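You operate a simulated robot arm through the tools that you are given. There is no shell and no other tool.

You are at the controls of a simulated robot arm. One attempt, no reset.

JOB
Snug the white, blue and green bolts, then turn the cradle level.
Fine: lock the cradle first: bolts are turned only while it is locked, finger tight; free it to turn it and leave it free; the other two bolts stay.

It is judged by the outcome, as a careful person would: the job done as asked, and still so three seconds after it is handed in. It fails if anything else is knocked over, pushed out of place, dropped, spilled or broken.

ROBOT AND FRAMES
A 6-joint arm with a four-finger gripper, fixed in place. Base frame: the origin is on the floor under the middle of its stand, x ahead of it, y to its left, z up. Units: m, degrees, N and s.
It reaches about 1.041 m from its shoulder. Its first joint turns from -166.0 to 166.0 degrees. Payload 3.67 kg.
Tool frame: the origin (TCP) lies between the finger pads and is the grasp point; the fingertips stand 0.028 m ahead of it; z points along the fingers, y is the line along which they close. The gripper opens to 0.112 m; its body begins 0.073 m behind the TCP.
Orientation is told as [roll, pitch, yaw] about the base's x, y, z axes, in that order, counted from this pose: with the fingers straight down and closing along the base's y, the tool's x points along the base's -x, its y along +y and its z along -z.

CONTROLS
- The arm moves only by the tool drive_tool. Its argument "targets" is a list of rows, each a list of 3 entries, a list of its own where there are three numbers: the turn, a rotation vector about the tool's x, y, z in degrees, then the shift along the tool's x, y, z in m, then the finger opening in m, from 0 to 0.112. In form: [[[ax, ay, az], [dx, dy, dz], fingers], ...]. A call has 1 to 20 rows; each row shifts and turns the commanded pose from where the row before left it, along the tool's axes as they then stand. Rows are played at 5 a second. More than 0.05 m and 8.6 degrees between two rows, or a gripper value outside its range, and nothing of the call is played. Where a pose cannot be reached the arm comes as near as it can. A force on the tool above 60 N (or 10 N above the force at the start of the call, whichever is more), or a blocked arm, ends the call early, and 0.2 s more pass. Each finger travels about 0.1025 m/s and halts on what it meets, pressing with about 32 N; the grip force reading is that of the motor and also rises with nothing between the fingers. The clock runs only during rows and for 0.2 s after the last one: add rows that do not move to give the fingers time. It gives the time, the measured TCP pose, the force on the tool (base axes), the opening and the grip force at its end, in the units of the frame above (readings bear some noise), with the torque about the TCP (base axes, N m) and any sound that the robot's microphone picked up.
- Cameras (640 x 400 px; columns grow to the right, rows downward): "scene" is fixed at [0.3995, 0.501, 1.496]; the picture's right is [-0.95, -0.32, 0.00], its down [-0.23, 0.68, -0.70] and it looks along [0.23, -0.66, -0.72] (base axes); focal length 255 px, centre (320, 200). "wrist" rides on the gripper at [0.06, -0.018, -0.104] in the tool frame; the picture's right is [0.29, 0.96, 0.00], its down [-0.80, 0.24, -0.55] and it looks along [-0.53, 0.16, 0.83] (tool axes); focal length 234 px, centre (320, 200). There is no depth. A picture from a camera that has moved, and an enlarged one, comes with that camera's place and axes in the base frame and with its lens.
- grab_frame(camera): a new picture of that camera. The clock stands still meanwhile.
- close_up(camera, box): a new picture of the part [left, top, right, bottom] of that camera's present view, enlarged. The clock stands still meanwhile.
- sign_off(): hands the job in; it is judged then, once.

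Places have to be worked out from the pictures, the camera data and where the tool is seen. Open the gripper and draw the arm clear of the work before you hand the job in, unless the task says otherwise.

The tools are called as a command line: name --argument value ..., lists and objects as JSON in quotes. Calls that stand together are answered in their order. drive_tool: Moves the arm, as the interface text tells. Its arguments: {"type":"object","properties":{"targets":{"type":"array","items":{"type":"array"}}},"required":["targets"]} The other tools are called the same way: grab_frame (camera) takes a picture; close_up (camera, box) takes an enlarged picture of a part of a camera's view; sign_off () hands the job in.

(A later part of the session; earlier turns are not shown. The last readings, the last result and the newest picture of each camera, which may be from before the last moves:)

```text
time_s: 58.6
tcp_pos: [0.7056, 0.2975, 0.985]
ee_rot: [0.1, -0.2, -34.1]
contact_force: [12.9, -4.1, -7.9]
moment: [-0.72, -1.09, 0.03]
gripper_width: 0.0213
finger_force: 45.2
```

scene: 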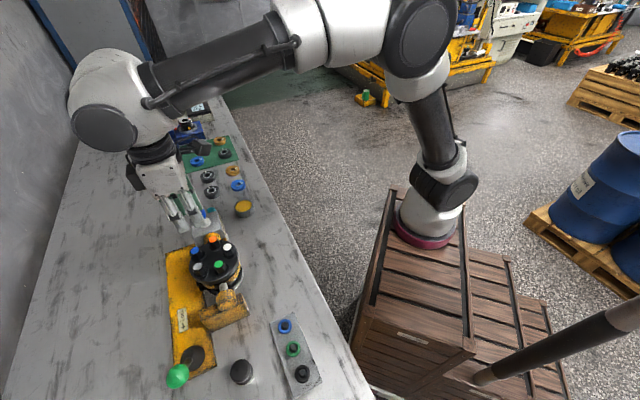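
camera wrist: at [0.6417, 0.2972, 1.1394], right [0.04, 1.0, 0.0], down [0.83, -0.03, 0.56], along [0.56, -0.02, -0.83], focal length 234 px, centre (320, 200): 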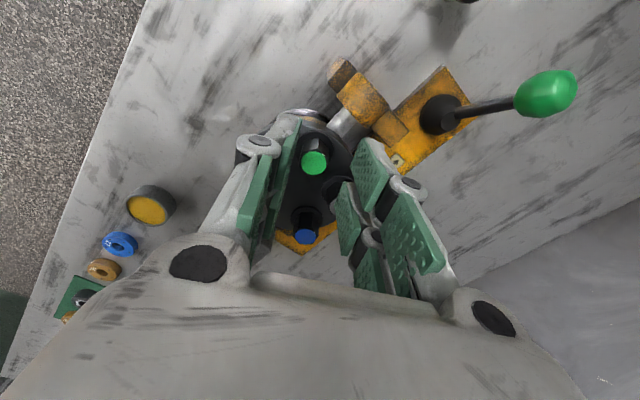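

Still free with the tick near 57°. I'll continue, then use finer steps near the seat.

drive_tool --targets '[[[0, 0, 4], [0, 0.00105, 0], 0.014], [[0, 0, 4], [0, 0.00105, 0], 0.014], [[0, 0, 0], [0, 0, 0], 0.014]]'

drive_tool --targets '[[[0, 0, 2], [0, 0.0005, 0], 0.014], [[0, 0, 2], [0, 0.0005, 0], 0.014], [[0, 0, 0], [0, 0, 0], 0.014]]'

drive_tool --targets '[[[0, 0, 2], [0, 0.0005, 0], 0.014], [[0, 0, 0], [0, 0, 0], 0.014]]'

```text
time_s: 59.4
tcp_pos: [0.7069, 0.2993, 0.9855]
ee_rot: [0.2, -0.1, -42.1]
contact_force: [19.6, -14.4, 0.7]
moment: [-0.54, -0.78, -0.01]
gripper_width: 0.0218
finger_force: 44.6
```

```text
time_s: 60.2
tcp_pos: [0.7067, 0.3022, 0.9848]
ee_rot: [0.4, 0.0, -45.9]
contact_force: [20.8, -19.3, 8.0]
moment: [-0.72, -0.85, 0.05]
gripper_width: 0.0216
finger_force: 44.7
```

```text
time_s: 60.8
tcp_pos: [0.7087, 0.3002, 0.9852]
ee_rot: [0.3, 0.1, -47.9]
contact_force: [20.0, -18.4, 9.9]
moment: [-0.62, -0.75, 0.18]
gripper_width: 0.0215
finger_force: 45.0
```

The seat is starting (about 0.14 N·m with the tick near 43°). The side load is along the pads, so I'll relieve it and continue in 2° steps.

drive_tool --targets '[[[0, 0, 0], [-0.0008, 0, 0], 0.014], [[0, 0, 0], [0, 0, 0], 0.014]]'

drive_tool --targets '[[[0, 0, 2], [-0.0001, 0.0005, 0], 0.014], [[0, 0, 0], [0, 0, 0], 0.014]]'

drive_tool --targets '[[[0, 0, 2], [-0.0001, 0.0005, 0], 0.014], [[0, 0, 0], [0, 0, 0], 0.014]]'

```text
time_s: 61.4
tcp_pos: [0.7081, 0.3005, 0.9851]
ee_rot: [0.3, 0.0, -47.9]
contact_force: [14.7, -10.4, 10.6]
moment: [-0.83, -1.09, 0.3]
gripper_width: 0.0214
finger_force: 45.3
```

```text
time_s: 62.0
tcp_pos: [0.7072, 0.3009, 0.9849]
ee_rot: [0.2, 0.1, -50.0]
contact_force: [9.7, -8.6, 11.6]
moment: [-0.15, -0.36, 0.28]
gripper_width: 0.0216
finger_force: 45.3
```

```text
time_s: 62.6
tcp_pos: [0.7089, 0.3002, 0.9845]
ee_rot: [0.4, 0.0, -52.0]
contact_force: [8.9, -1.3, 10.3]
moment: [0.25, -0.23, 0.42]
gripper_width: 0.0215
finger_force: 45.0
```

Residual torque is 0.25 → 0.32 N·m. A few more degrees to match white.

drive_tool --targets '[[[0, 0, 2], [-0.0001, 0.0005, 0], 0.014], [[0, 0, 0], [0, 0, 0], 0.014]]'

drive_tool --targets '[[[0, 0, 2], [0, 0.0005, 0], 0.014], [[0, 0, 0], [0, 0, 0], 0.014]]'

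```text
time_s: 63.2
tcp_pos: [0.709, 0.3018, 0.9834]
ee_rot: [0.3, 0.0, -54.0]
contact_force: [7.6, 0.5, 12.3]
moment: [0.2, -0.27, 0.5]
gripper_width: 0.0214
finger_force: 44.9
```

```text
time_s: 63.8
tcp_pos: [0.7098, 0.3028, 0.9855]
ee_rot: [0.3, 0.0, -56.1]
contact_force: [6.7, 1.7, 12.6]
moment: [0.09, -0.35, 0.66]
gripper_width: 0.0214
finger_force: 44.5
```

drive_tool --targets '[[[0, 0, 2], [0, 0.0005, 0], 0.014], [[0, 0, 0], [0, 0, 0], 0.014]]'

close_up --camera "wrist" --box '[295, 170, 345, 230]'

```text
time_s: 64.4
tcp_pos: [0.7095, 0.3031, 0.9839]
ee_rot: [0.4, 0.0, -58.0]
contact_force: [2.4, 1.6, 9.4]
moment: [-0.24, -0.33, 0.65]
gripper_width: 0.0215
finger_force: 45.0
```

```text
6.67 times, centred on (320, 200) of wrist
camera zoom: at [0.6622, 0.3429, 1.089], right [0.66, 0.75, 0.0], down [0.62, -0.55, 0.55], along [0.42, -0.36, -0.83], focal length 1561 px, centre (320, 200)
```

zoom: 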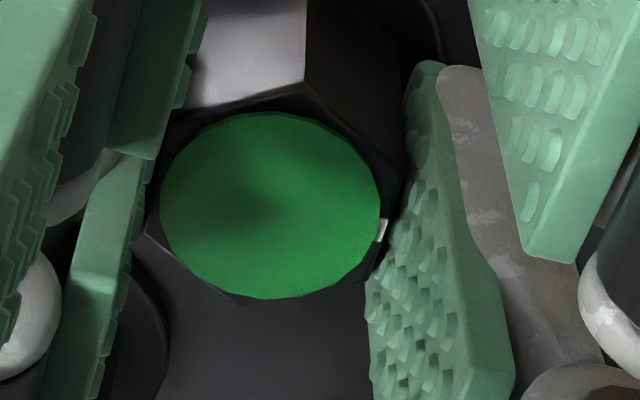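

Green now matches white: residual about 0.6 N·m, tick about 35°, pads starting to cam. I'll release, lift off and confirm.

drive_tool --targets '[[[0, 0, 0], [0, 0, 0], 0.024], [[0, 0, 0], [0, 0, 0], 0.028], [[0, 0, 0], [0, 0, 0], 0.028], [[0, 0, 0], [0, 0, -0.01], 0.028], [[0, 0, 0], [0, 0, -0.02], 0.028], [[0, 0, 0], [0, 0, -0.035], 0.034], [[0, 0, 0], [0, 0, 0], 0.034]]'

grab_frame --camera "wrist"

close_up --camera "wrist" --box '[290, 110, 350, 180]'

```text
time_s: 66.0
tcp_pos: [0.7099, 0.3018, 1.0484]
ee_rot: [0.3, 0.1, -58.0]
contact_force: [-0.1, 0.6, -0.3]
moment: [0.04, 0.01, -0.01]
gripper_width: 0.0338
finger_force: 0.1
```

```text
taken
camera wrist: at [0.6628, 0.3423, 1.1535], right [0.66, 0.75, 0.0], down [0.62, -0.55, 0.56], along [0.42, -0.36, -0.83], focal length 234 px, centre (320, 200)
```

wrist: 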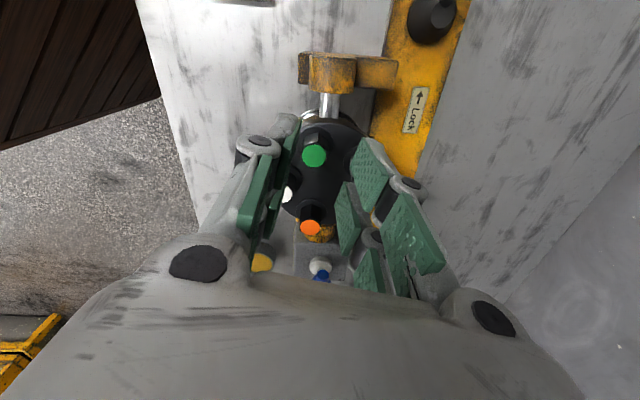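

```text
5.71 times, centred on (320, 145) of wrist
camera zoom: at [0.6628, 0.3423, 1.1535], right [0.66, 0.75, 0.0], down [0.62, -0.55, 0.56], along [0.42, -0.36, -0.83], focal length 1338 px, centre (320, 514)
```

zoom: 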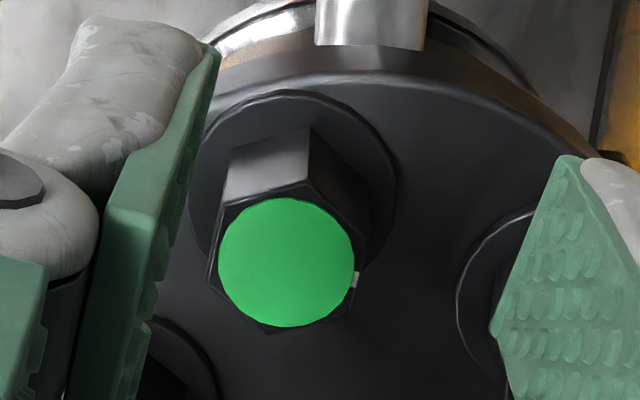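

Green is confirmed. Now blue: I'll move above it and yaw to about +28.6° to match its flats, using the other finger pair so the spare pair stays outboard.

drive_tool --targets '[[[0, 0, 0], [-0.0218, 0.0251, 0], 0.034], [[0, 0, 0], [-0.0218, 0.0251, 0], 0.034], [[0, 0, 0], [-0.0217, 0.025, 0], 0.034], [[0, 0, -8.5], [0, 0, 0], 0.034], [[0, 0, -8.5], [0, 0, 0], 0.034], [[0, 0, -8.5], [0, 0, 0], 0.034], [[0, 0, -8.5], [0, 0, 0], 0.034], [[0, 0, -8.5], [0, 0, 0], 0.034], [[0, 0, -8.5], [0, 0, 0], 0.034], [[0, 0, -8.5], [0, 0, 0], 0.034], [[0, 0, -8.5], [0, 0, 0], 0.034], [[0, 0, -8.5], [0, 0, 0], 0.034], [[0, 0, -8.5], [0, 0, 0], 0.034], [[0, 0, -1.6], [0, 0, 0.014], 0.034], [[0, 0, 0], [0, 0, 0], 0.034]]'

grab_frame --camera "wrist"

close_up --camera "wrist" --box '[290, 80, 350, 150]'

```text
time_s: 69.2
tcp_pos: [0.8087, 0.2868, 1.0362]
ee_rot: [0.0, -0.2, 28.6]
contact_force: [0.2, 0.6, 1.1]
moment: [0.02, 0.0, 0.0]
gripper_width: 0.0341
finger_force: 0.0
```

```text
taken
camera wrist: at [0.7646, 0.2415, 1.1398], right [-0.71, 0.7, 0.0], down [0.58, 0.59, 0.56], along [0.39, 0.4, -0.83], focal length 234 px, centre (320, 200)
```

wrist: 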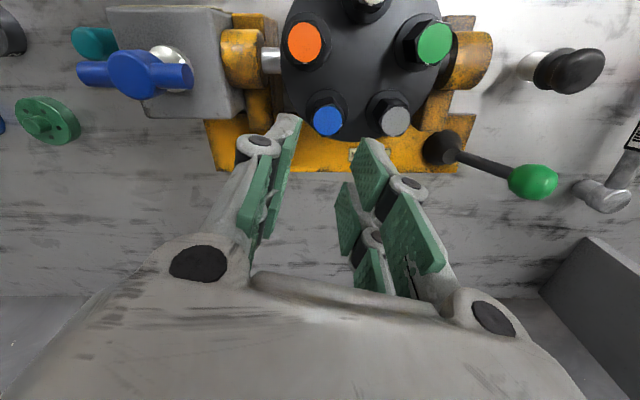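

```text
5.71 times, centred on (320, 115) of wrist
camera zoom: at [0.7646, 0.2415, 1.1398], right [-0.71, 0.7, 0.0], down [0.58, 0.59, 0.56], along [0.39, 0.4, -0.83], focal length 1338 px, centre (320, 686)
```

zoom: 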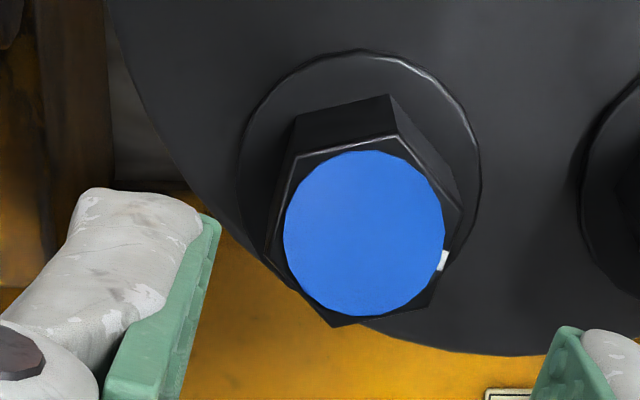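

Blue's tick reads 118° and the head is about 16–17 mm along tool-x, so I'll make a 1 mm tweak. Descending around it without closing yet.

drive_tool --targets '[[[0, 0, 0.5], [0.0013, -0.0004, 0.015], 0.034], [[0, 0, 0], [0, 0, 0.015], 0.034], [[0, 0, 0], [0, 0, 0.012], 0.034], [[0, 0, 0], [0, 0, 0.009], 0.034], [[0, 0, 0], [0, 0, 0], 0.034]]'

close_up --camera "wrist" --box '[240, 60, 400, 220]'

close_up --camera "scene" --box '[160, 200, 260, 290]'

```text
time_s: 70.4
tcp_pos: [0.807, 0.2854, 0.9836]
ee_rot: [0.0, -0.2, 28.0]
contact_force: [-0.6, -0.3, -0.3]
moment: [-0.02, 0.0, -0.02]
gripper_width: 0.0343
finger_force: 0.1
```

```text
2.50 times, centred on (320, 140) of wrist
camera zoom: at [0.7628, 0.2405, 1.0888], right [-0.71, 0.71, 0.0], down [0.59, 0.59, 0.56], along [0.4, 0.39, -0.83], focal length 585 px, centre (320, 350)
```

zoom: 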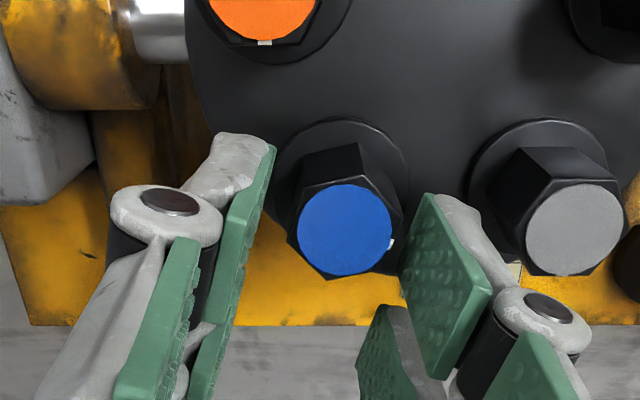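

```text
4.44 times, centred on (210, 245) of scene
camera zoom: at [0.3995, 0.501, 1.496], right [-0.95, -0.32, 0.0], down [-0.23, 0.68, -0.7], along [0.23, -0.66, -0.72], focal length 1132 px, centre (809, 0)
```

zoom: 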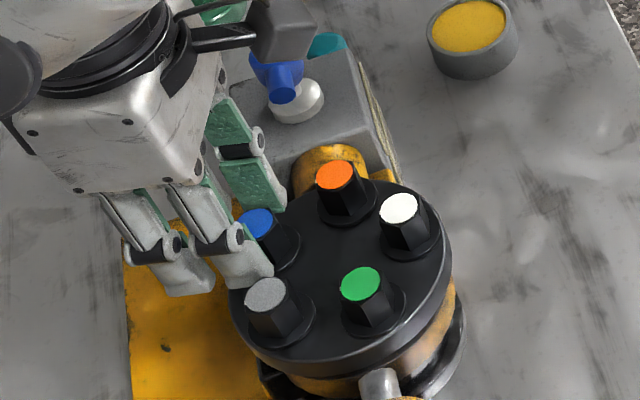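

Well placed. Closing on blue and taking the first 10°.

drive_tool --targets '[[[0, 0, 0], [0.0005, 0, 0], 0.026], [[0, 0, 0], [0, 0, 0], 0.018], [[0, 0, 0], [0, 0, 0], 0.014], [[0, 0, 0], [0, 0, 0], 0.014]]'

close_up --camera "wrist" --box '[240, 60, 400, 220]'

```text
time_s: 71.4
tcp_pos: [0.8062, 0.2853, 0.9845]
ee_rot: [-0.1, -0.2, 28.2]
contact_force: [0.0, 0.8, -0.3]
moment: [0.05, 0.02, -0.05]
gripper_width: 0.0213
finger_force: 44.8
```

```text
2.50 times, centred on (320, 140) of wrist
camera zoom: at [0.7624, 0.2405, 1.089], right [-0.71, 0.71, 0.0], down [0.59, 0.59, 0.56], along [0.4, 0.39, -0.83], focal length 585 px, centre (320, 350)
```

zoom: 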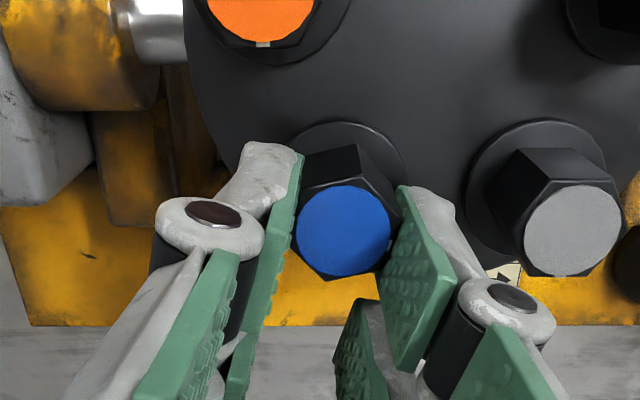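

A clean grip on flats with almost no side load. Turning blue clockwise about its own axis.

drive_tool --targets '[[[0, 0, 5], [0.0001, -0.00135, 0], 0.014], [[0, 0, 5], [0.0001, -0.00135, 0], 0.014], [[0, 0, 5], [0.0001, -0.00135, 0], 0.014]]'

drive_tool --targets '[[[0, 0, 5], [0.0001, -0.00135, 0], 0.014], [[0, 0, 5], [0.0001, -0.00135, 0], 0.014], [[0, 0, 5], [0.0001, -0.00135, 0], 0.014]]'

drive_tool --targets '[[[0, 0, 5], [0.0001, -0.00135, 0], 0.014], [[0, 0, 5], [0.0001, -0.00135, 0], 0.014], [[0, 0, 5], [0.0001, -0.00135, 0], 0.014]]'

close_up --camera "wrist" --box '[240, 60, 400, 220]'

```text
time_s: 72.2
tcp_pos: [0.8073, 0.2814, 0.9856]
ee_rot: [0.1, -0.2, 13.0]
contact_force: [-1.2, 5.7, 0.1]
moment: [0.29, -0.01, -0.06]
gripper_width: 0.0215
finger_force: 45.0
```

```text
time_s: 73.0
tcp_pos: [0.8073, 0.2774, 0.9844]
ee_rot: [0.1, -0.3, -2.0]
contact_force: [-0.6, 6.2, 2.4]
moment: [0.28, -0.01, -0.09]
gripper_width: 0.0213
finger_force: 45.2
```

```text
time_s: 73.8
tcp_pos: [0.8084, 0.2729, 0.9855]
ee_rot: [0.1, 0.0, -17.0]
contact_force: [4.4, -1.6, -5.4]
moment: [0.09, -0.22, 0.02]
gripper_width: 0.0214
finger_force: 45.1
```

```text
2.50 times, centred on (320, 140) of wrist
camera zoom: at [0.7453, 0.2723, 1.0892], right [0.0, 1.0, 0.0], down [0.83, 0.0, 0.56], along [0.56, 0.0, -0.83], focal length 585 px, centre (320, 350)
```

zoom: 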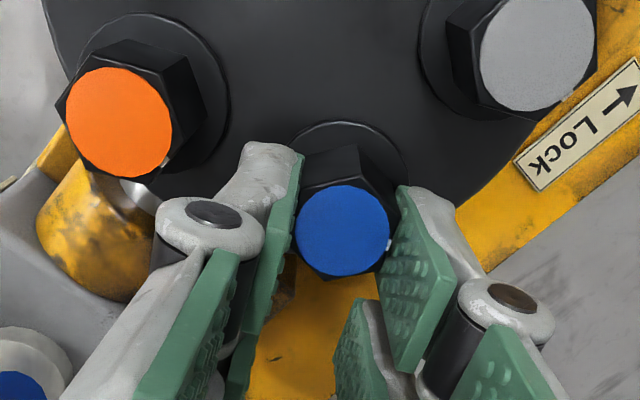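

45° done and free, with good clearance to orange. Closed jaws leave enough room to finish blue in this same bite, so I'll continue.

drive_tool --targets '[[[0, 0, 5], [0.0001, -0.00135, 0], 0.014], [[0, 0, 5], [0.0001, -0.00135, 0], 0.014], [[0, 0, 5], [0.0001, -0.00135, 0], 0.014]]'

drive_tool --targets '[[[0, 0, 4], [0.0001, -0.0011, 0], 0.014], [[0, 0, 4], [0.0001, -0.0011, 0], 0.014], [[0, 0, 0], [0, 0, 0], 0.014]]'

close_up --camera "wrist" --box '[200, 20, 420, 260]'

close_up --camera "scene" --box '[160, 200, 260, 290]'

```text
time_s: 74.6
tcp_pos: [0.8051, 0.2695, 0.9853]
ee_rot: [0.2, 0.0, -31.9]
contact_force: [5.3, -9.7, -3.5]
moment: [0.34, 0.61, 0.16]
gripper_width: 0.0217
finger_force: 45.0
```

```text
time_s: 75.4
tcp_pos: [0.8049, 0.2677, 0.9852]
ee_rot: [0.1, -0.1, -39.9]
contact_force: [5.7, -12.4, -2.1]
moment: [-0.04, 0.42, 0.1]
gripper_width: 0.0214
finger_force: 45.2
```

```text
1.67 times, centred on (310, 140) of wrist
camera zoom: at [0.7471, 0.2908, 1.0893], right [0.39, 0.92, 0.0], down [0.76, -0.33, 0.56], along [0.51, -0.22, -0.83], focal length 390 px, centre (337, 300)
```

zoom: 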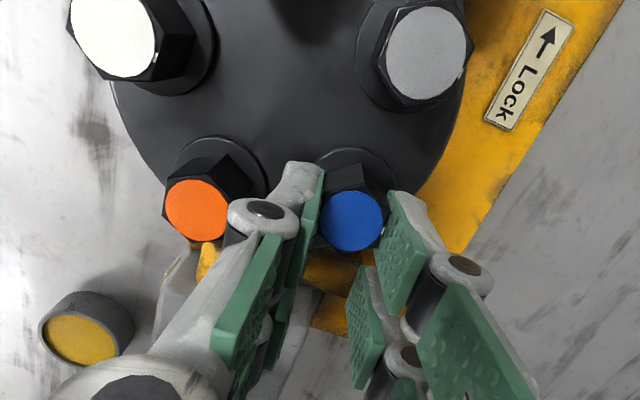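

```text
4.44 times, centred on (210, 245) of scene
camera zoom: at [0.3995, 0.501, 1.496], right [-0.95, -0.32, 0.0], down [-0.23, 0.68, -0.7], along [0.23, -0.66, -0.72], focal length 1132 px, centre (809, 0)
```

zoom: 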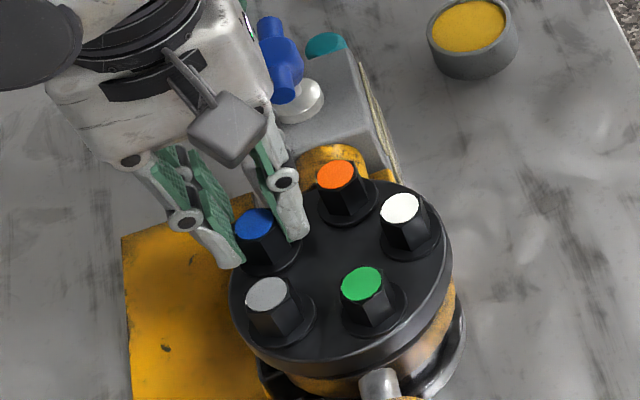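

Clearances look fine and there is still no bolt torque (tick about 50°). Now fine steps into the seat.

drive_tool --targets '[[[0, 0, 2], [0, -0.0005, 0], 0.014], [[0, 0, 2], [0, -0.0005, 0], 0.014], [[0, 0, 0], [0, 0, 0], 0.014]]'

drive_tool --targets '[[[0, 0, 2], [0, -0.0005, 0], 0.014], [[0, 0, 0], [0, 0, 0], 0.014]]'

drive_tool --targets '[[[0, 0, 2], [0, -0.0005, 0], 0.014], [[0, 0, 0], [0, 0, 0], 0.014]]'

```text
time_s: 76.2
tcp_pos: [0.8037, 0.2662, 0.9859]
ee_rot: [0.3, -0.1, -43.9]
contact_force: [6.8, -15.8, -3.1]
moment: [-0.28, 0.29, 0.11]
gripper_width: 0.0218
finger_force: 44.7
```

```text
time_s: 76.8
tcp_pos: [0.8032, 0.2655, 0.9853]
ee_rot: [0.2, 0.0, -45.9]
contact_force: [5.7, -14.8, -0.3]
moment: [-0.38, 0.18, 0.08]
gripper_width: 0.0214
finger_force: 45.1
```

```text
time_s: 77.4
tcp_pos: [0.8028, 0.2657, 0.9863]
ee_rot: [0.2, 0.0, -48.0]
contact_force: [9.6, -15.3, -2.3]
moment: [-0.41, -0.02, 0.1]
gripper_width: 0.0214
finger_force: 44.6
```

drive_tool --targets '[[[0, 0, 2], [0, -0.0005, 0], 0.014], [[0, 0, 0], [0, 0, 0], 0.014]]'

drive_tool --targets '[[[0, 0, 2], [0, -0.0005, 0], 0.014], [[0, 0, 0], [0, 0, 0], 0.014]]'

close_up --camera "wrist" --box '[240, 60, 400, 220]'

```text
time_s: 78.0
tcp_pos: [0.8029, 0.2653, 0.9847]
ee_rot: [0.1, 0.0, -49.9]
contact_force: [11.1, -16.3, -4.5]
moment: [-0.64, -0.26, 0.23]
gripper_width: 0.0215
finger_force: 45.3
```

```text
time_s: 78.6
tcp_pos: [0.8027, 0.2652, 0.9858]
ee_rot: [0.1, 0.1, -51.9]
contact_force: [9.3, -17.5, -1.3]
moment: [-0.86, -0.3, 0.38]
gripper_width: 0.0217
finger_force: 44.7
```

```text
2.50 times, centred on (320, 140) of wrist
camera zoom: at [0.7512, 0.3003, 1.089], right [0.58, 0.82, 0.0], down [0.68, -0.48, 0.56], along [0.46, -0.32, -0.83], focal length 585 px, centre (320, 350)
```

zoom: 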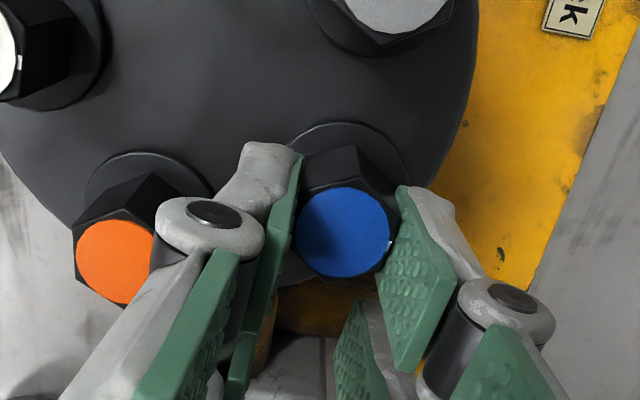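

Blue is seating now (0.20 → 0.33 N·m). A few more 2° steps, watching for any sign of touching orange.

drive_tool --targets '[[[0, 0, 2], [0, -0.0004, 0], 0.014], [[0, 0, 0], [0, 0, 0], 0.014]]'

drive_tool --targets '[[[0, 0, 2], [0, -0.0004, 0], 0.014], [[0, 0, 0], [0, 0, 0], 0.014]]'

```text
time_s: 79.2
tcp_pos: [0.8023, 0.2646, 0.9853]
ee_rot: [0.1, 0.0, -53.8]
contact_force: [8.8, -15.6, -3.9]
moment: [-0.87, -0.45, 0.54]
gripper_width: 0.0214
finger_force: 45.2
```

```text
time_s: 79.8
tcp_pos: [0.8004, 0.2649, 0.9837]
ee_rot: [0.3, 0.0, -55.8]
contact_force: [3.9, -14.1, -6.4]
moment: [-0.86, -0.37, 0.67]
gripper_width: 0.0217
finger_force: 45.3
```

drive_tool --targets '[[[0, 0, 1.5], [0, -0.0003, 0], 0.014], [[0, 0, 0], [0, 0, 0], 0.014]]'

close_up --camera "wrist" --box '[240, 60, 400, 220]'

close_up --camera "wrist" --box '[300, 130, 350, 190]'

```text
time_s: 80.4
tcp_pos: [0.8009, 0.2643, 0.9849]
ee_rot: [0.2, 0.0, -57.4]
contact_force: [-1.9, -11.0, -8.6]
moment: [-0.65, 0.0, 0.64]
gripper_width: 0.0219
finger_force: 44.9
```

```text
2.50 times, centred on (320, 140) of wrist
camera zoom: at [0.7538, 0.3046, 1.089], right [0.65, 0.76, 0.0], down [0.63, -0.54, 0.55], along [0.42, -0.36, -0.83], focal length 585 px, centre (320, 350)
```

zoom: 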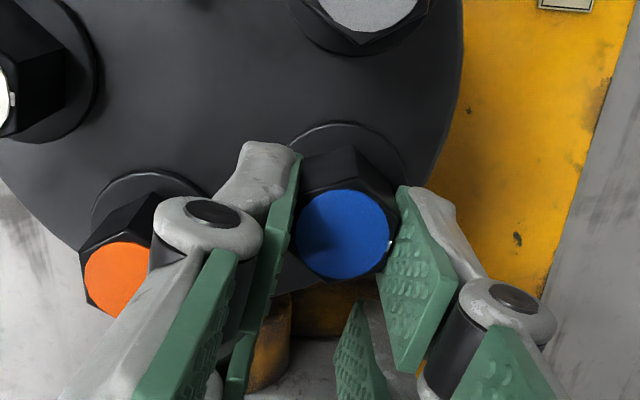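

```text
6.67 times, centred on (325, 160) of wrist
camera zoom: at [0.7538, 0.3046, 1.089], right [0.65, 0.76, 0.0], down [0.63, -0.54, 0.55], along [0.42, -0.36, -0.83], focal length 1561 px, centre (287, 467)
```

zoom: 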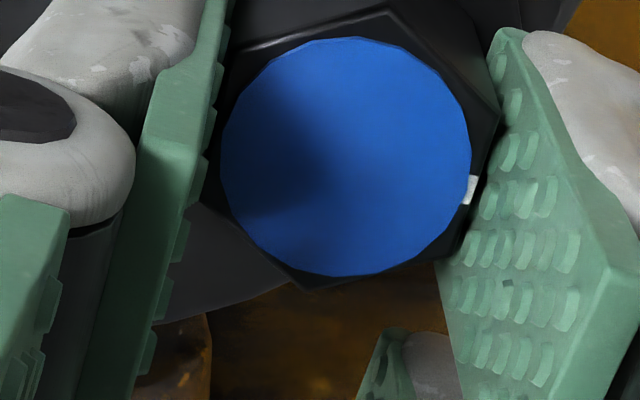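

Blue now matches the other two, with the tick at about 34° and torque peaking at about 0.6 N·m before the pads cam. I'll open only slightly to stay off orange, lift well clear, and inspect all five.

drive_tool --targets '[[[0, 0, 0], [0, 0, 0], 0.0235], [[0, 0, 0], [0, 0, 0], 0.0258], [[0, 0, 0], [0, 0, 0], 0.0258], [[0, 0, 0], [0, 0, -0.008], 0.0258], [[0, 0, 0], [0, 0, -0.02], 0.0258], [[0, 0, 0], [0, 0, -0.04], 0.034], [[0, 0, 0], [0, 0, -0.045], 0.034], [[0, 0, 0], [0.03, 0, -0.02], 0.034], [[0, 0, 0], [0.03, 0, 0], 0.034], [[0, 0, 0], [0, 0, 0], 0.034]]'

grab_frame --camera "wrist"

grab_frame --camera "scene"

```text
time_s: 82.6
tcp_pos: [0.7683, 0.3154, 1.1153]
ee_rot: [0.1, -0.1, -57.4]
contact_force: [-0.5, 0.1, 0.5]
moment: [0.02, 0.0, 0.0]
gripper_width: 0.0342
finger_force: 0.0
```

```text
taken
camera wrist: at [0.7203, 0.3542, 1.2197], right [0.65, 0.76, 0.0], down [0.63, -0.54, 0.56], along [0.42, -0.36, -0.83], focal length 234 px, centre (320, 200)
```

wrist: 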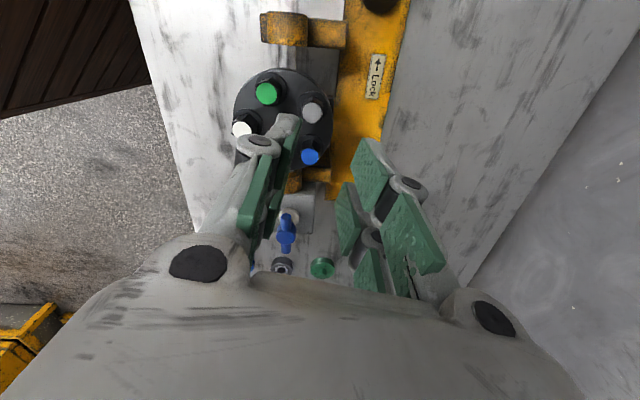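

```text
taken
```

scene: 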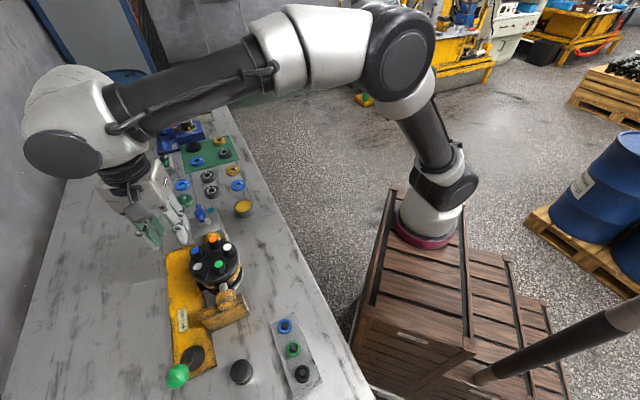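

All three look matched and nothing else has moved. Next I'll free the cradle: return to yaw 45° above the tilted lever ball at about (0.686, 0.494).

drive_tool --targets '[[[0, 0, -8.5], [0, 0, 0], 0.034], [[0, 0, -8.5], [0, 0, 0], 0.034], [[0, 0, -8.5], [0, 0, 0], 0.034], [[0, 0, -8.5], [0, 0, 0], 0.034], [[0, 0, -8.5], [0, 0, 0], 0.034], [[0, 0, -8.5], [0, 0, 0], 0.034], [[0, 0, -8.5], [0, 0, 0], 0.04], [[0, 0, -8.5], [0, 0, 0], 0.05], [[0, 0, -8.5], [0, 0, 0], 0.06], [[0, 0, -8.5], [0, 0, 0], 0.07], [[0, 0, -8.5], [0, 0, 0], 0.08], [[0, 0, -8.5], [0, 0, 0], 0.085], [[0, 0, 0], [-0.0108, 0.0371, 0.012], 0.085], [[0, 0, 0], [-0.0108, 0.0371, 0.012], 0.085], [[0, 0, 0], [-0.0108, 0.0371, 0.012], 0.085], [[0, 0, 0], [-0.0108, 0.037, 0.012], 0.085], [[0, 0, 0], [-0.0108, 0.037, 0.012], 0.085], [[0, 0, 0], [0, 0, 0], 0.085]]'

grab_frame --camera "wrist"

```text
time_s: 86.4
tcp_pos: [0.6753, 0.4872, 1.0596]
ee_rot: [0.0, -0.2, 44.5]
contact_force: [-0.6, -0.7, 0.0]
moment: [0.04, -0.02, -0.01]
gripper_width: 0.0849
finger_force: 0.1
```

```text
taken
camera wrist: at [0.6458, 0.4305, 1.1638], right [-0.88, 0.48, 0.0], down [0.4, 0.73, 0.56], along [0.27, 0.49, -0.83], focal length 234 px, centre (320, 200)
```

wrist: 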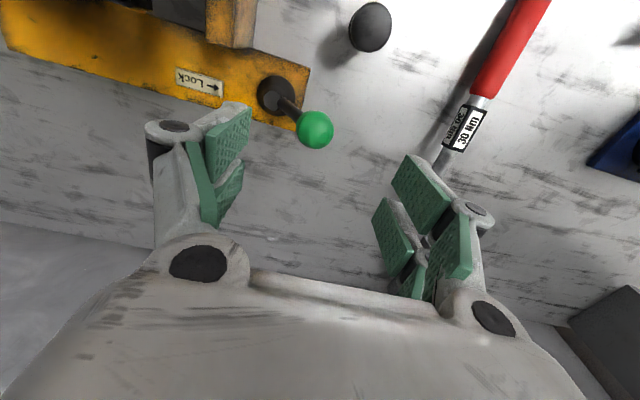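

The ball is about 13 mm toward −x in the tool frame, so one finger pair lines up with it. I'll descend around it without contact.

drive_tool --targets '[[[0, 0, 0], [0.002, -0.001, 0.035], 0.08], [[0, 0, 0], [0, 0, 0.035], 0.075], [[0, 0, 0], [0, 0, 0.035], 0.07], [[0, 0, 0], [0, 0, 0.025], 0.07], [[0, 0, 0], [0, 0, 0], 0.07]]'

close_up --camera "wrist" --box '[120, 40, 440, 260]'

```text
time_s: 87.6
tcp_pos: [0.6784, 0.4845, 0.928]
ee_rot: [-0.1, -0.3, 44.6]
contact_force: [0.0, 0.5, 0.5]
moment: [0.01, -0.01, 0.02]
gripper_width: 0.0699
finger_force: 0.1
```

```text
1.82 times, centred on (280, 150) of wrist
camera zoom: at [0.6473, 0.4278, 1.0318], right [-0.88, 0.48, 0.0], down [0.4, 0.73, 0.56], along [0.27, 0.49, -0.83], focal length 426 px, centre (393, 291)
```

zoom: 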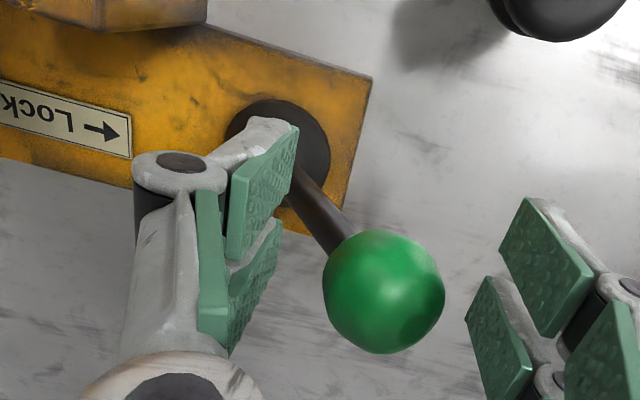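

Clear straddle. Now I'll push the ball back along −tool-y toward upright, raising slightly with the arc.

drive_tool --targets '[[[0, 0, 0], [0, -0.009, 0], 0.07], [[0, 0, 0], [0, -0.009, -0.001], 0.07], [[0, 0, 0], [0, -0.008, -0.002], 0.07], [[0, 0, 0], [0, -0.008, -0.002], 0.07], [[0, 0, 0], [0, -0.008, -0.002], 0.07], [[0, 0, 0], [0, 0, 0], 0.07]]'

grab_frame --camera "wrist"

```text
time_s: 89.0
tcp_pos: [0.7071, 0.4536, 0.9338]
ee_rot: [-0.2, -0.2, 44.5]
contact_force: [-1.1, 0.7, 0.9]
moment: [0.04, 0.02, 0.03]
gripper_width: 0.0717
finger_force: 0.5
```

```text
taken
camera wrist: at [0.6766, 0.3977, 1.039], right [-0.88, 0.48, 0.0], down [0.4, 0.73, 0.56], along [0.27, 0.49, -0.83], focal length 234 px, centre (320, 200)
```

wrist: 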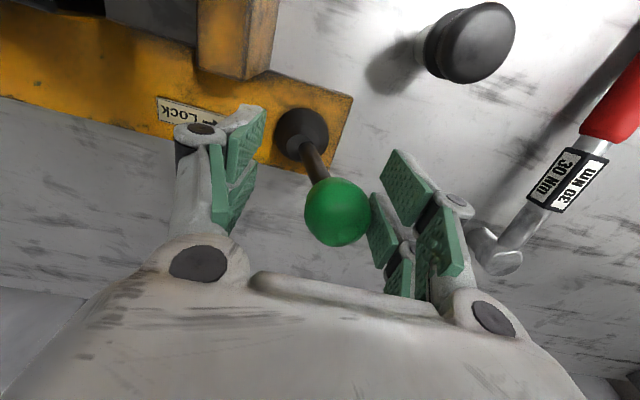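

The lever is following (ball about 28 mm from upright). Continuing, then creeping to the end.

drive_tool --targets '[[[0, 0, 0], [0, -0.008, -0.002], 0.07], [[0, 0, 0], [0, -0.008, -0.001], 0.07], [[0, 0, 0], [0, -0.006, 0], 0.07], [[0, 0, 0], [0, 0, 0], 0.07]]'

grab_frame --camera "wrist"

```text
time_s: 90.0
tcp_pos: [0.7224, 0.4376, 0.9374]
ee_rot: [-0.1, -0.3, 44.6]
contact_force: [-0.2, 0.1, 0.0]
moment: [0.0, 0.01, 0.01]
gripper_width: 0.0701
finger_force: 0.0
```

```text
taken
camera wrist: at [0.6927, 0.3827, 1.0416], right [-0.88, 0.48, 0.0], down [0.4, 0.73, 0.56], along [0.27, 0.49, -0.83], focal length 234 px, centre (320, 200)
```

wrist: 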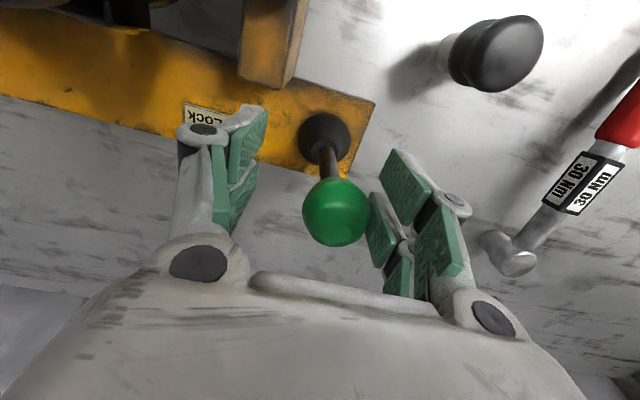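

drive_tool --targets '[[[0, 0, 0], [0, -0.003, 0], 0.07], [[0, 0, 0], [0, -0.002, 0], 0.07], [[0, 0, 0], [0, 0, 0], 0.07]]'

drive_tool --targets '[[[0, 0, 0], [0, -0.0015, 0], 0.07], [[0, 0, 0], [0, -0.0015, 0], 0.07], [[0, 0, 0], [0, 0, 0], 0.07]]'

```text
time_s: 90.8
tcp_pos: [0.7264, 0.4346, 0.9383]
ee_rot: [-0.1, -0.2, 44.5]
contact_force: [0.5, 0.6, 1.1]
moment: [0.03, 0.0, 0.01]
gripper_width: 0.0702
finger_force: 0.7
```

```text
time_s: 91.6
tcp_pos: [0.7275, 0.4323, 0.9365]
ee_rot: [0.0, -0.2, 44.6]
contact_force: [-4.9, 5.1, -2.4]
moment: [-0.06, -0.01, 0.12]
gripper_width: 0.0731
finger_force: 2.5
```

It's on the upright stop (7 N reaction). I'll back off, rise clear and confirm the lever is upright.

drive_tool --targets '[[[0, 0, 0], [0, 0.005, 0], 0.075], [[0, 0, 0], [0, 0.005, -0.005], 0.085], [[0, 0, 0], [0, 0, -0.03], 0.085], [[0, 0, 0], [0, 0, -0.04], 0.085], [[0, 0, 0], [0, 0, -0.04], 0.085], [[0, 0, 0], [0, 0, -0.04], 0.085], [[0, 0, 0], [0, 0, 0], 0.085]]'

grab_frame --camera "wrist"

close_up --camera "scene" --box '[140, 190, 280, 400]'

```text
time_s: 93.2
tcp_pos: [0.7202, 0.4379, 1.0923]
ee_rot: [-0.2, -0.1, 44.6]
contact_force: [-0.2, -0.7, -0.5]
moment: [-0.03, 0.03, -0.02]
gripper_width: 0.085
finger_force: 0.1
```

```text
taken
camera wrist: at [0.6903, 0.3817, 1.1971], right [-0.88, 0.48, 0.0], down [0.4, 0.73, 0.56], along [0.27, 0.49, -0.83], focal length 234 px, centre (320, 200)
```

wrist: 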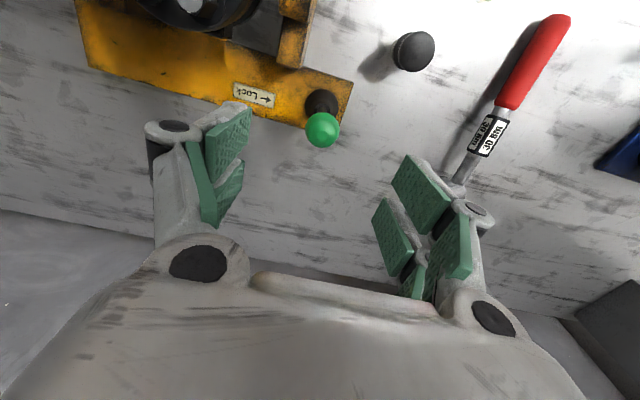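

```text
1.90 times, centred on (210, 295) of scene
camera zoom: at [0.3995, 0.501, 1.496], right [-0.95, -0.32, 0.0], down [-0.23, 0.68, -0.7], along [0.23, -0.66, -0.72], focal length 485 px, centre (530, 19)
```

zoom: 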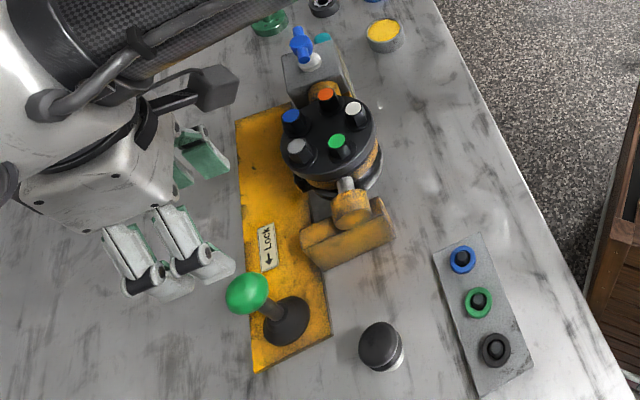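

The lever is back upright. Before turning the cradle, I'll zoom in on what's visible of it and the tee.

close_up --camera "wrist" --box '[80, 0, 330, 110]'

close_up --camera "scene" --box '[180, 195, 260, 290]'

```text
2.56 times, centred on (205, 55) of wrist
camera zoom: at [0.6903, 0.3817, 1.1971], right [-0.88, 0.48, 0.0], down [0.4, 0.73, 0.56], along [0.27, 0.49, -0.83], focal length 600 px, centre (614, 571)
```

zoom: 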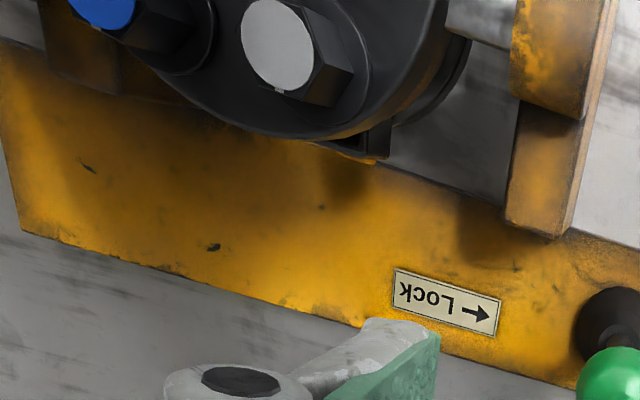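

```text
4.21 times, centred on (220, 242) of scene
camera zoom: at [0.3995, 0.501, 1.496], right [-0.95, -0.32, 0.0], down [-0.23, 0.68, -0.7], along [0.23, -0.66, -0.72], focal length 1073 px, centre (741, 21)
```

zoom: 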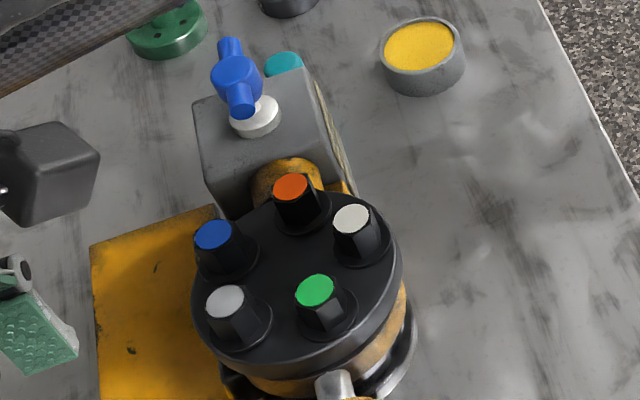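

The lock is released. Now for the cradle drive: the tee triangulates to about (0.863, 0.171, 0.971), with its bar along the trunnion direction. I'll move to view the box label and tee up close before touching anything.

drive_tool --targets '[[[0, 0, 0], [0.0228, -0.037, -0.005], 0.085], [[0, 0, 0], [0.0228, -0.037, -0.005], 0.085], [[0, 0, 0], [0.0228, -0.037, -0.005], 0.085], [[0, 0, 0], [0.0228, -0.037, -0.005], 0.085], [[0, 0, 0], [0.0228, -0.037, -0.005], 0.085], [[0, 0, 0], [0.0228, -0.037, -0.003], 0.085], [[0, 0, 0], [0.0228, -0.037, 0], 0.085], [[0, 0, 0], [0.0228, -0.037, 0], 0.085], [[0, 0, 0], [0, 0, 0], 0.085]]'

grab_frame --camera "wrist"

```text
time_s: 95.2
tcp_pos: [0.7964, 0.1, 1.1209]
ee_rot: [-0.1, -0.3, 44.6]
contact_force: [-0.4, -0.5, 0.4]
moment: [0.0, 0.02, -0.01]
gripper_width: 0.0852
finger_force: 0.1
```

```text
taken
camera wrist: at [0.7664, 0.0433, 1.2249], right [-0.88, 0.48, 0.0], down [0.4, 0.73, 0.56], along [0.27, 0.49, -0.83], focal length 234 px, centre (320, 200)
```

wrist: 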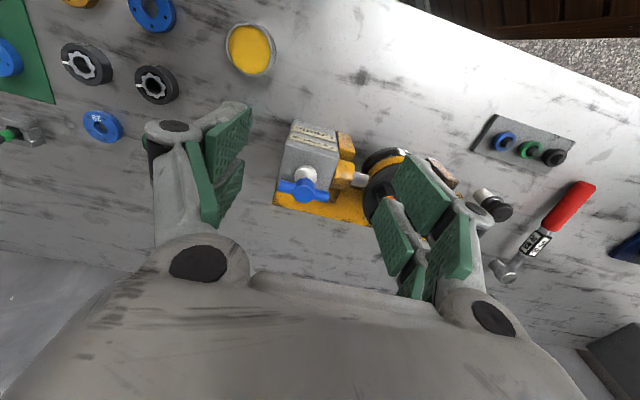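

close_up --camera "wrist" --box '[265, 105, 365, 235]'

close_up --camera "wrist" --box '[285, 118, 345, 160]'

close_up --camera "wrist" --box '[270, 155, 345, 215]'

```text
3.08 times, centred on (315, 170) of wrist
camera zoom: at [0.7664, 0.0433, 1.2249], right [-0.88, 0.48, 0.0], down [0.4, 0.73, 0.56], along [0.27, 0.49, -0.83], focal length 720 px, centre (335, 292)
```

zoom: 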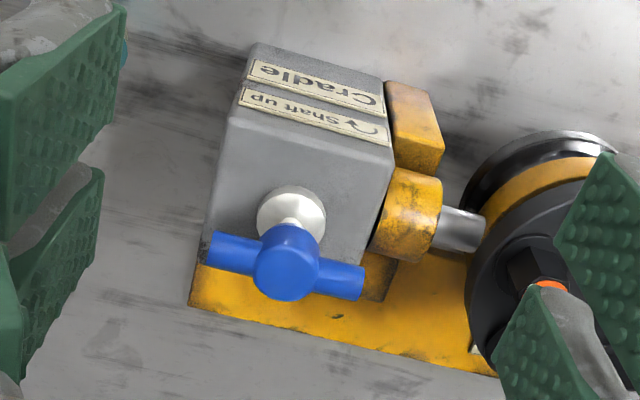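

```text
9.52 times, centred on (315, 139) of wrist
camera zoom: at [0.7664, 0.0433, 1.2249], right [-0.88, 0.48, 0.0], down [0.4, 0.73, 0.56], along [0.27, 0.49, -0.83], focal length 2230 px, centre (368, 781)
```

zoom: 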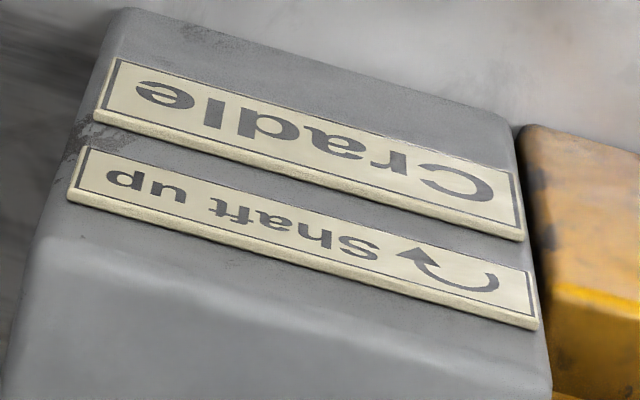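

```text
6.67 times, centred on (308, 185) of wrist
camera zoom: at [0.7664, 0.0433, 1.2249], right [-0.88, 0.48, 0.0], down [0.4, 0.73, 0.56], along [0.27, 0.49, -0.83], focal length 1561 px, centre (403, 300)
```

zoom: 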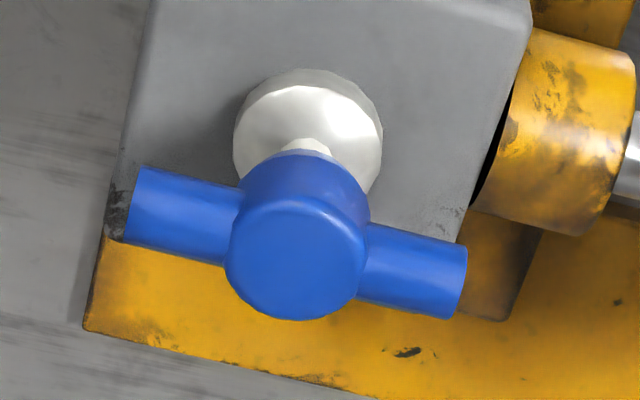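

The box label says clockwise brings the shaft up; the body axis is vertical now, so "level" means turning the tee counter-clockwise. I'll position over the tee at about (0.861, 0.1725) with the jaws across its bar (yaw −45°) and check before lowering.

drive_tool --targets '[[[0, 0, 0], [-0.0327, 0.0025, 0], 0.07], [[0, 0, 0], [-0.0327, 0.0025, 0], 0.06], [[0, 0, 0], [-0.0327, 0.0025, 0], 0.05], [[0, 0, 8.5], [0, 0, 0], 0.05], [[0, 0, 8.5], [0, 0, 0], 0.05], [[0, 0, 8.5], [0, 0, 0], 0.05], [[0, 0, 8.5], [0, 0, 0], 0.05], [[0, 0, 8.5], [0, 0, 0], 0.05], [[0, 0, 8.5], [0, 0, 0], 0.05], [[0, 0, 8.5], [0, 0, 0], 0.05], [[0, 0, 8.5], [0, 0, 0], 0.05], [[0, 0, 8.5], [0, 0, 0], 0.05], [[0, 0, 8.5], [0, 0, 0], 0.05], [[0, 0, 4.6], [0, 0, 0], 0.05], [[0, 0, 0], [0, 0, 0.03], 0.05], [[0, 0, 0], [0, 0, 0.03], 0.05], [[0, 0, 0], [0, 0, 0], 0.05]]'

grab_frame --camera "wrist"

close_up --camera "scene" --box '[140, 150, 280, 290]'

```text
time_s: 98.8
tcp_pos: [0.8626, 0.1762, 1.06]
ee_rot: [0.2, -0.1, -44.9]
contact_force: [0.0, 0.5, -0.5]
moment: [0.02, -0.02, 0.01]
gripper_width: 0.0498
finger_force: 0.0
```

```text
taken
camera wrist: at [0.8069, 0.2049, 1.1645], right [0.47, 0.88, 0.0], down [0.73, -0.4, 0.56], along [0.49, -0.26, -0.83], focal length 234 px, centre (320, 200)
```

wrist: 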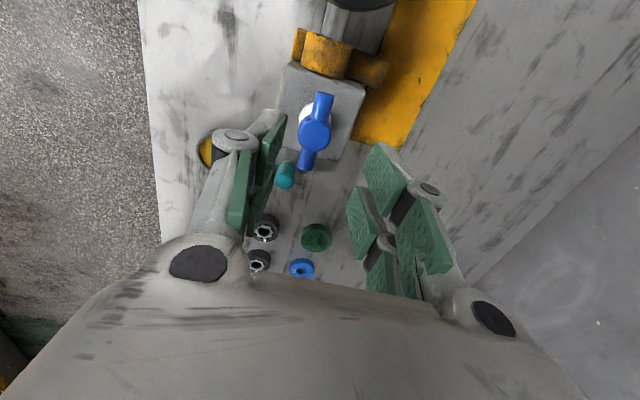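

```text
2.86 times, centred on (210, 220) of scene
camera zoom: at [0.3995, 0.501, 1.496], right [-0.95, -0.32, 0.0], down [-0.23, 0.68, -0.7], along [0.23, -0.66, -0.72], focal length 728 px, centre (634, 143)
```

zoom: 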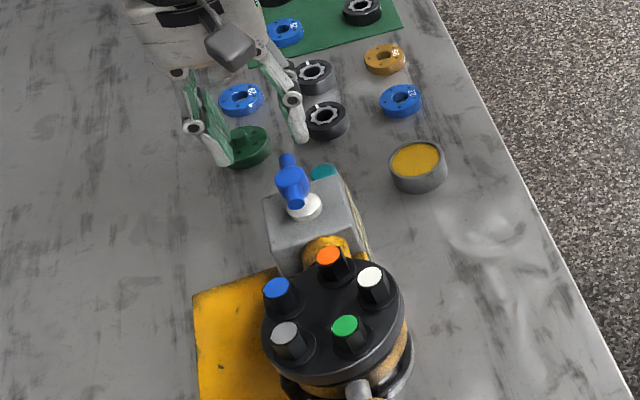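

The tee is about 4 mm off in tool-y. I'll correct that, then lower the open jaws around the bar.

drive_tool --targets '[[[0, 0, 0], [-0.0007, -0.004, 0.025], 0.05], [[0, 0, 0], [0, 0, 0.025], 0.05], [[0, 0, 0], [0, 0, 0.015], 0.05], [[0, 0, 0], [0, 0, 0.01], 0.05], [[0, 0, 0], [0, 0, 0], 0.05]]'

close_up --camera "wrist" --box '[220, 60, 440, 270]'

```text
time_s: 100.0
tcp_pos: [0.8611, 0.173, 0.9846]
ee_rot: [0.2, -0.1, -45.1]
contact_force: [-0.1, -0.7, 0.2]
moment: [-0.01, 0.0, 0.02]
gripper_width: 0.05
finger_force: 0.1
```

```text
1.90 times, centred on (330, 165) of wrist
camera zoom: at [0.8049, 0.2002, 1.0893], right [0.47, 0.88, 0.0], down [0.73, -0.4, 0.56], along [0.49, -0.26, -0.83], focal length 446 px, centre (301, 267)
```

zoom: 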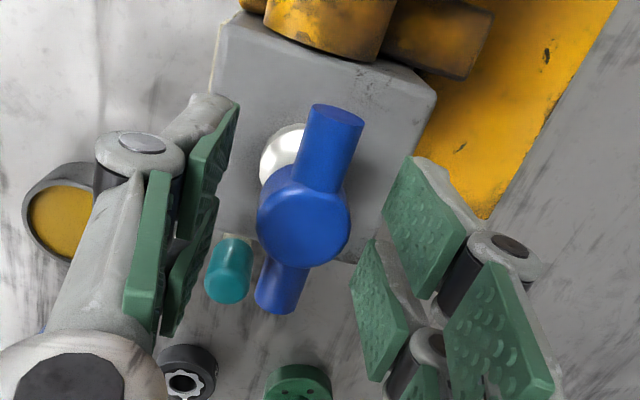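

Well centred on the tee with no contact. I'll narrow the jaws to just outside the hub so they act as a fork on the bar, then turn counter-clockwise in steps.

drive_tool --targets '[[[0, 0, 0], [0, -0.0003, 0], 0.04], [[0, 0, 0], [0, 0, 0], 0.031], [[0, 0, 0], [0, 0, 0], 0.031], [[0, 0, -5], [0, 0, 0], 0.031], [[0, 0, -5], [0, 0, 0], 0.031], [[0, 0, -5], [0, 0, 0], 0.031], [[0, 0, -5], [0, 0, 0], 0.031], [[0, 0, -5], [0, 0, 0], 0.031], [[0, 0, 0], [0, 0, 0], 0.031]]'

close_up --camera "wrist" --box '[220, 60, 440, 270]'

close_up --camera "scene" --box '[140, 150, 280, 290]'

```text
time_s: 102.0
tcp_pos: [0.8598, 0.172, 0.9868]
ee_rot: [0.2, -0.2, -20.1]
contact_force: [9.5, 10.8, 1.9]
moment: [0.09, -0.32, -1.69]
gripper_width: 0.0373
finger_force: 44.9
```

```text
1.90 times, centred on (330, 165) of wrist
camera zoom: at [0.7977, 0.1747, 1.0906], right [0.06, 1.0, 0.0], down [0.83, -0.05, 0.56], along [0.56, -0.03, -0.83], focal length 446 px, centre (301, 267)
```

zoom: 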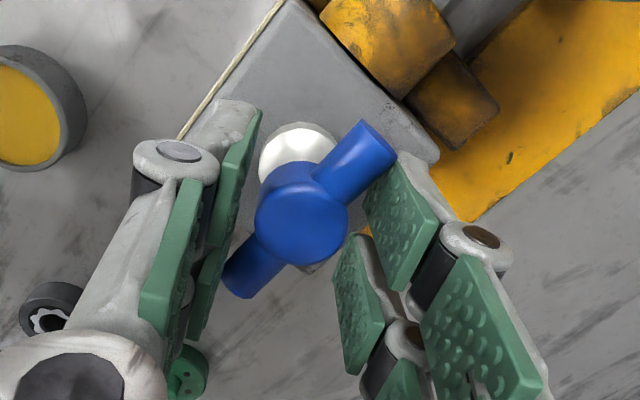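

```text
2.86 times, centred on (210, 220) of scene
camera zoom: at [0.3995, 0.501, 1.496], right [-0.95, -0.32, 0.0], down [-0.23, 0.68, -0.7], along [0.23, -0.66, -0.72], focal length 728 px, centre (634, 143)
```

zoom: 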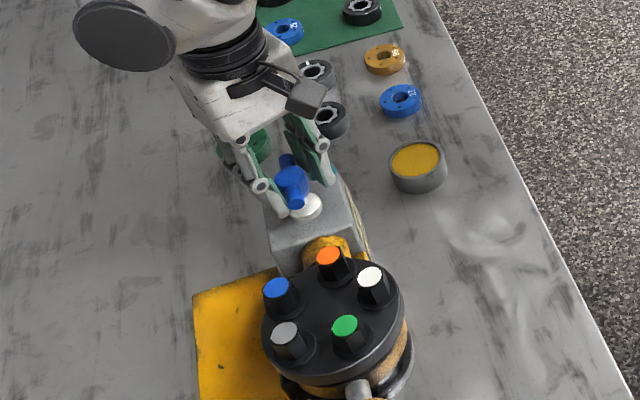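

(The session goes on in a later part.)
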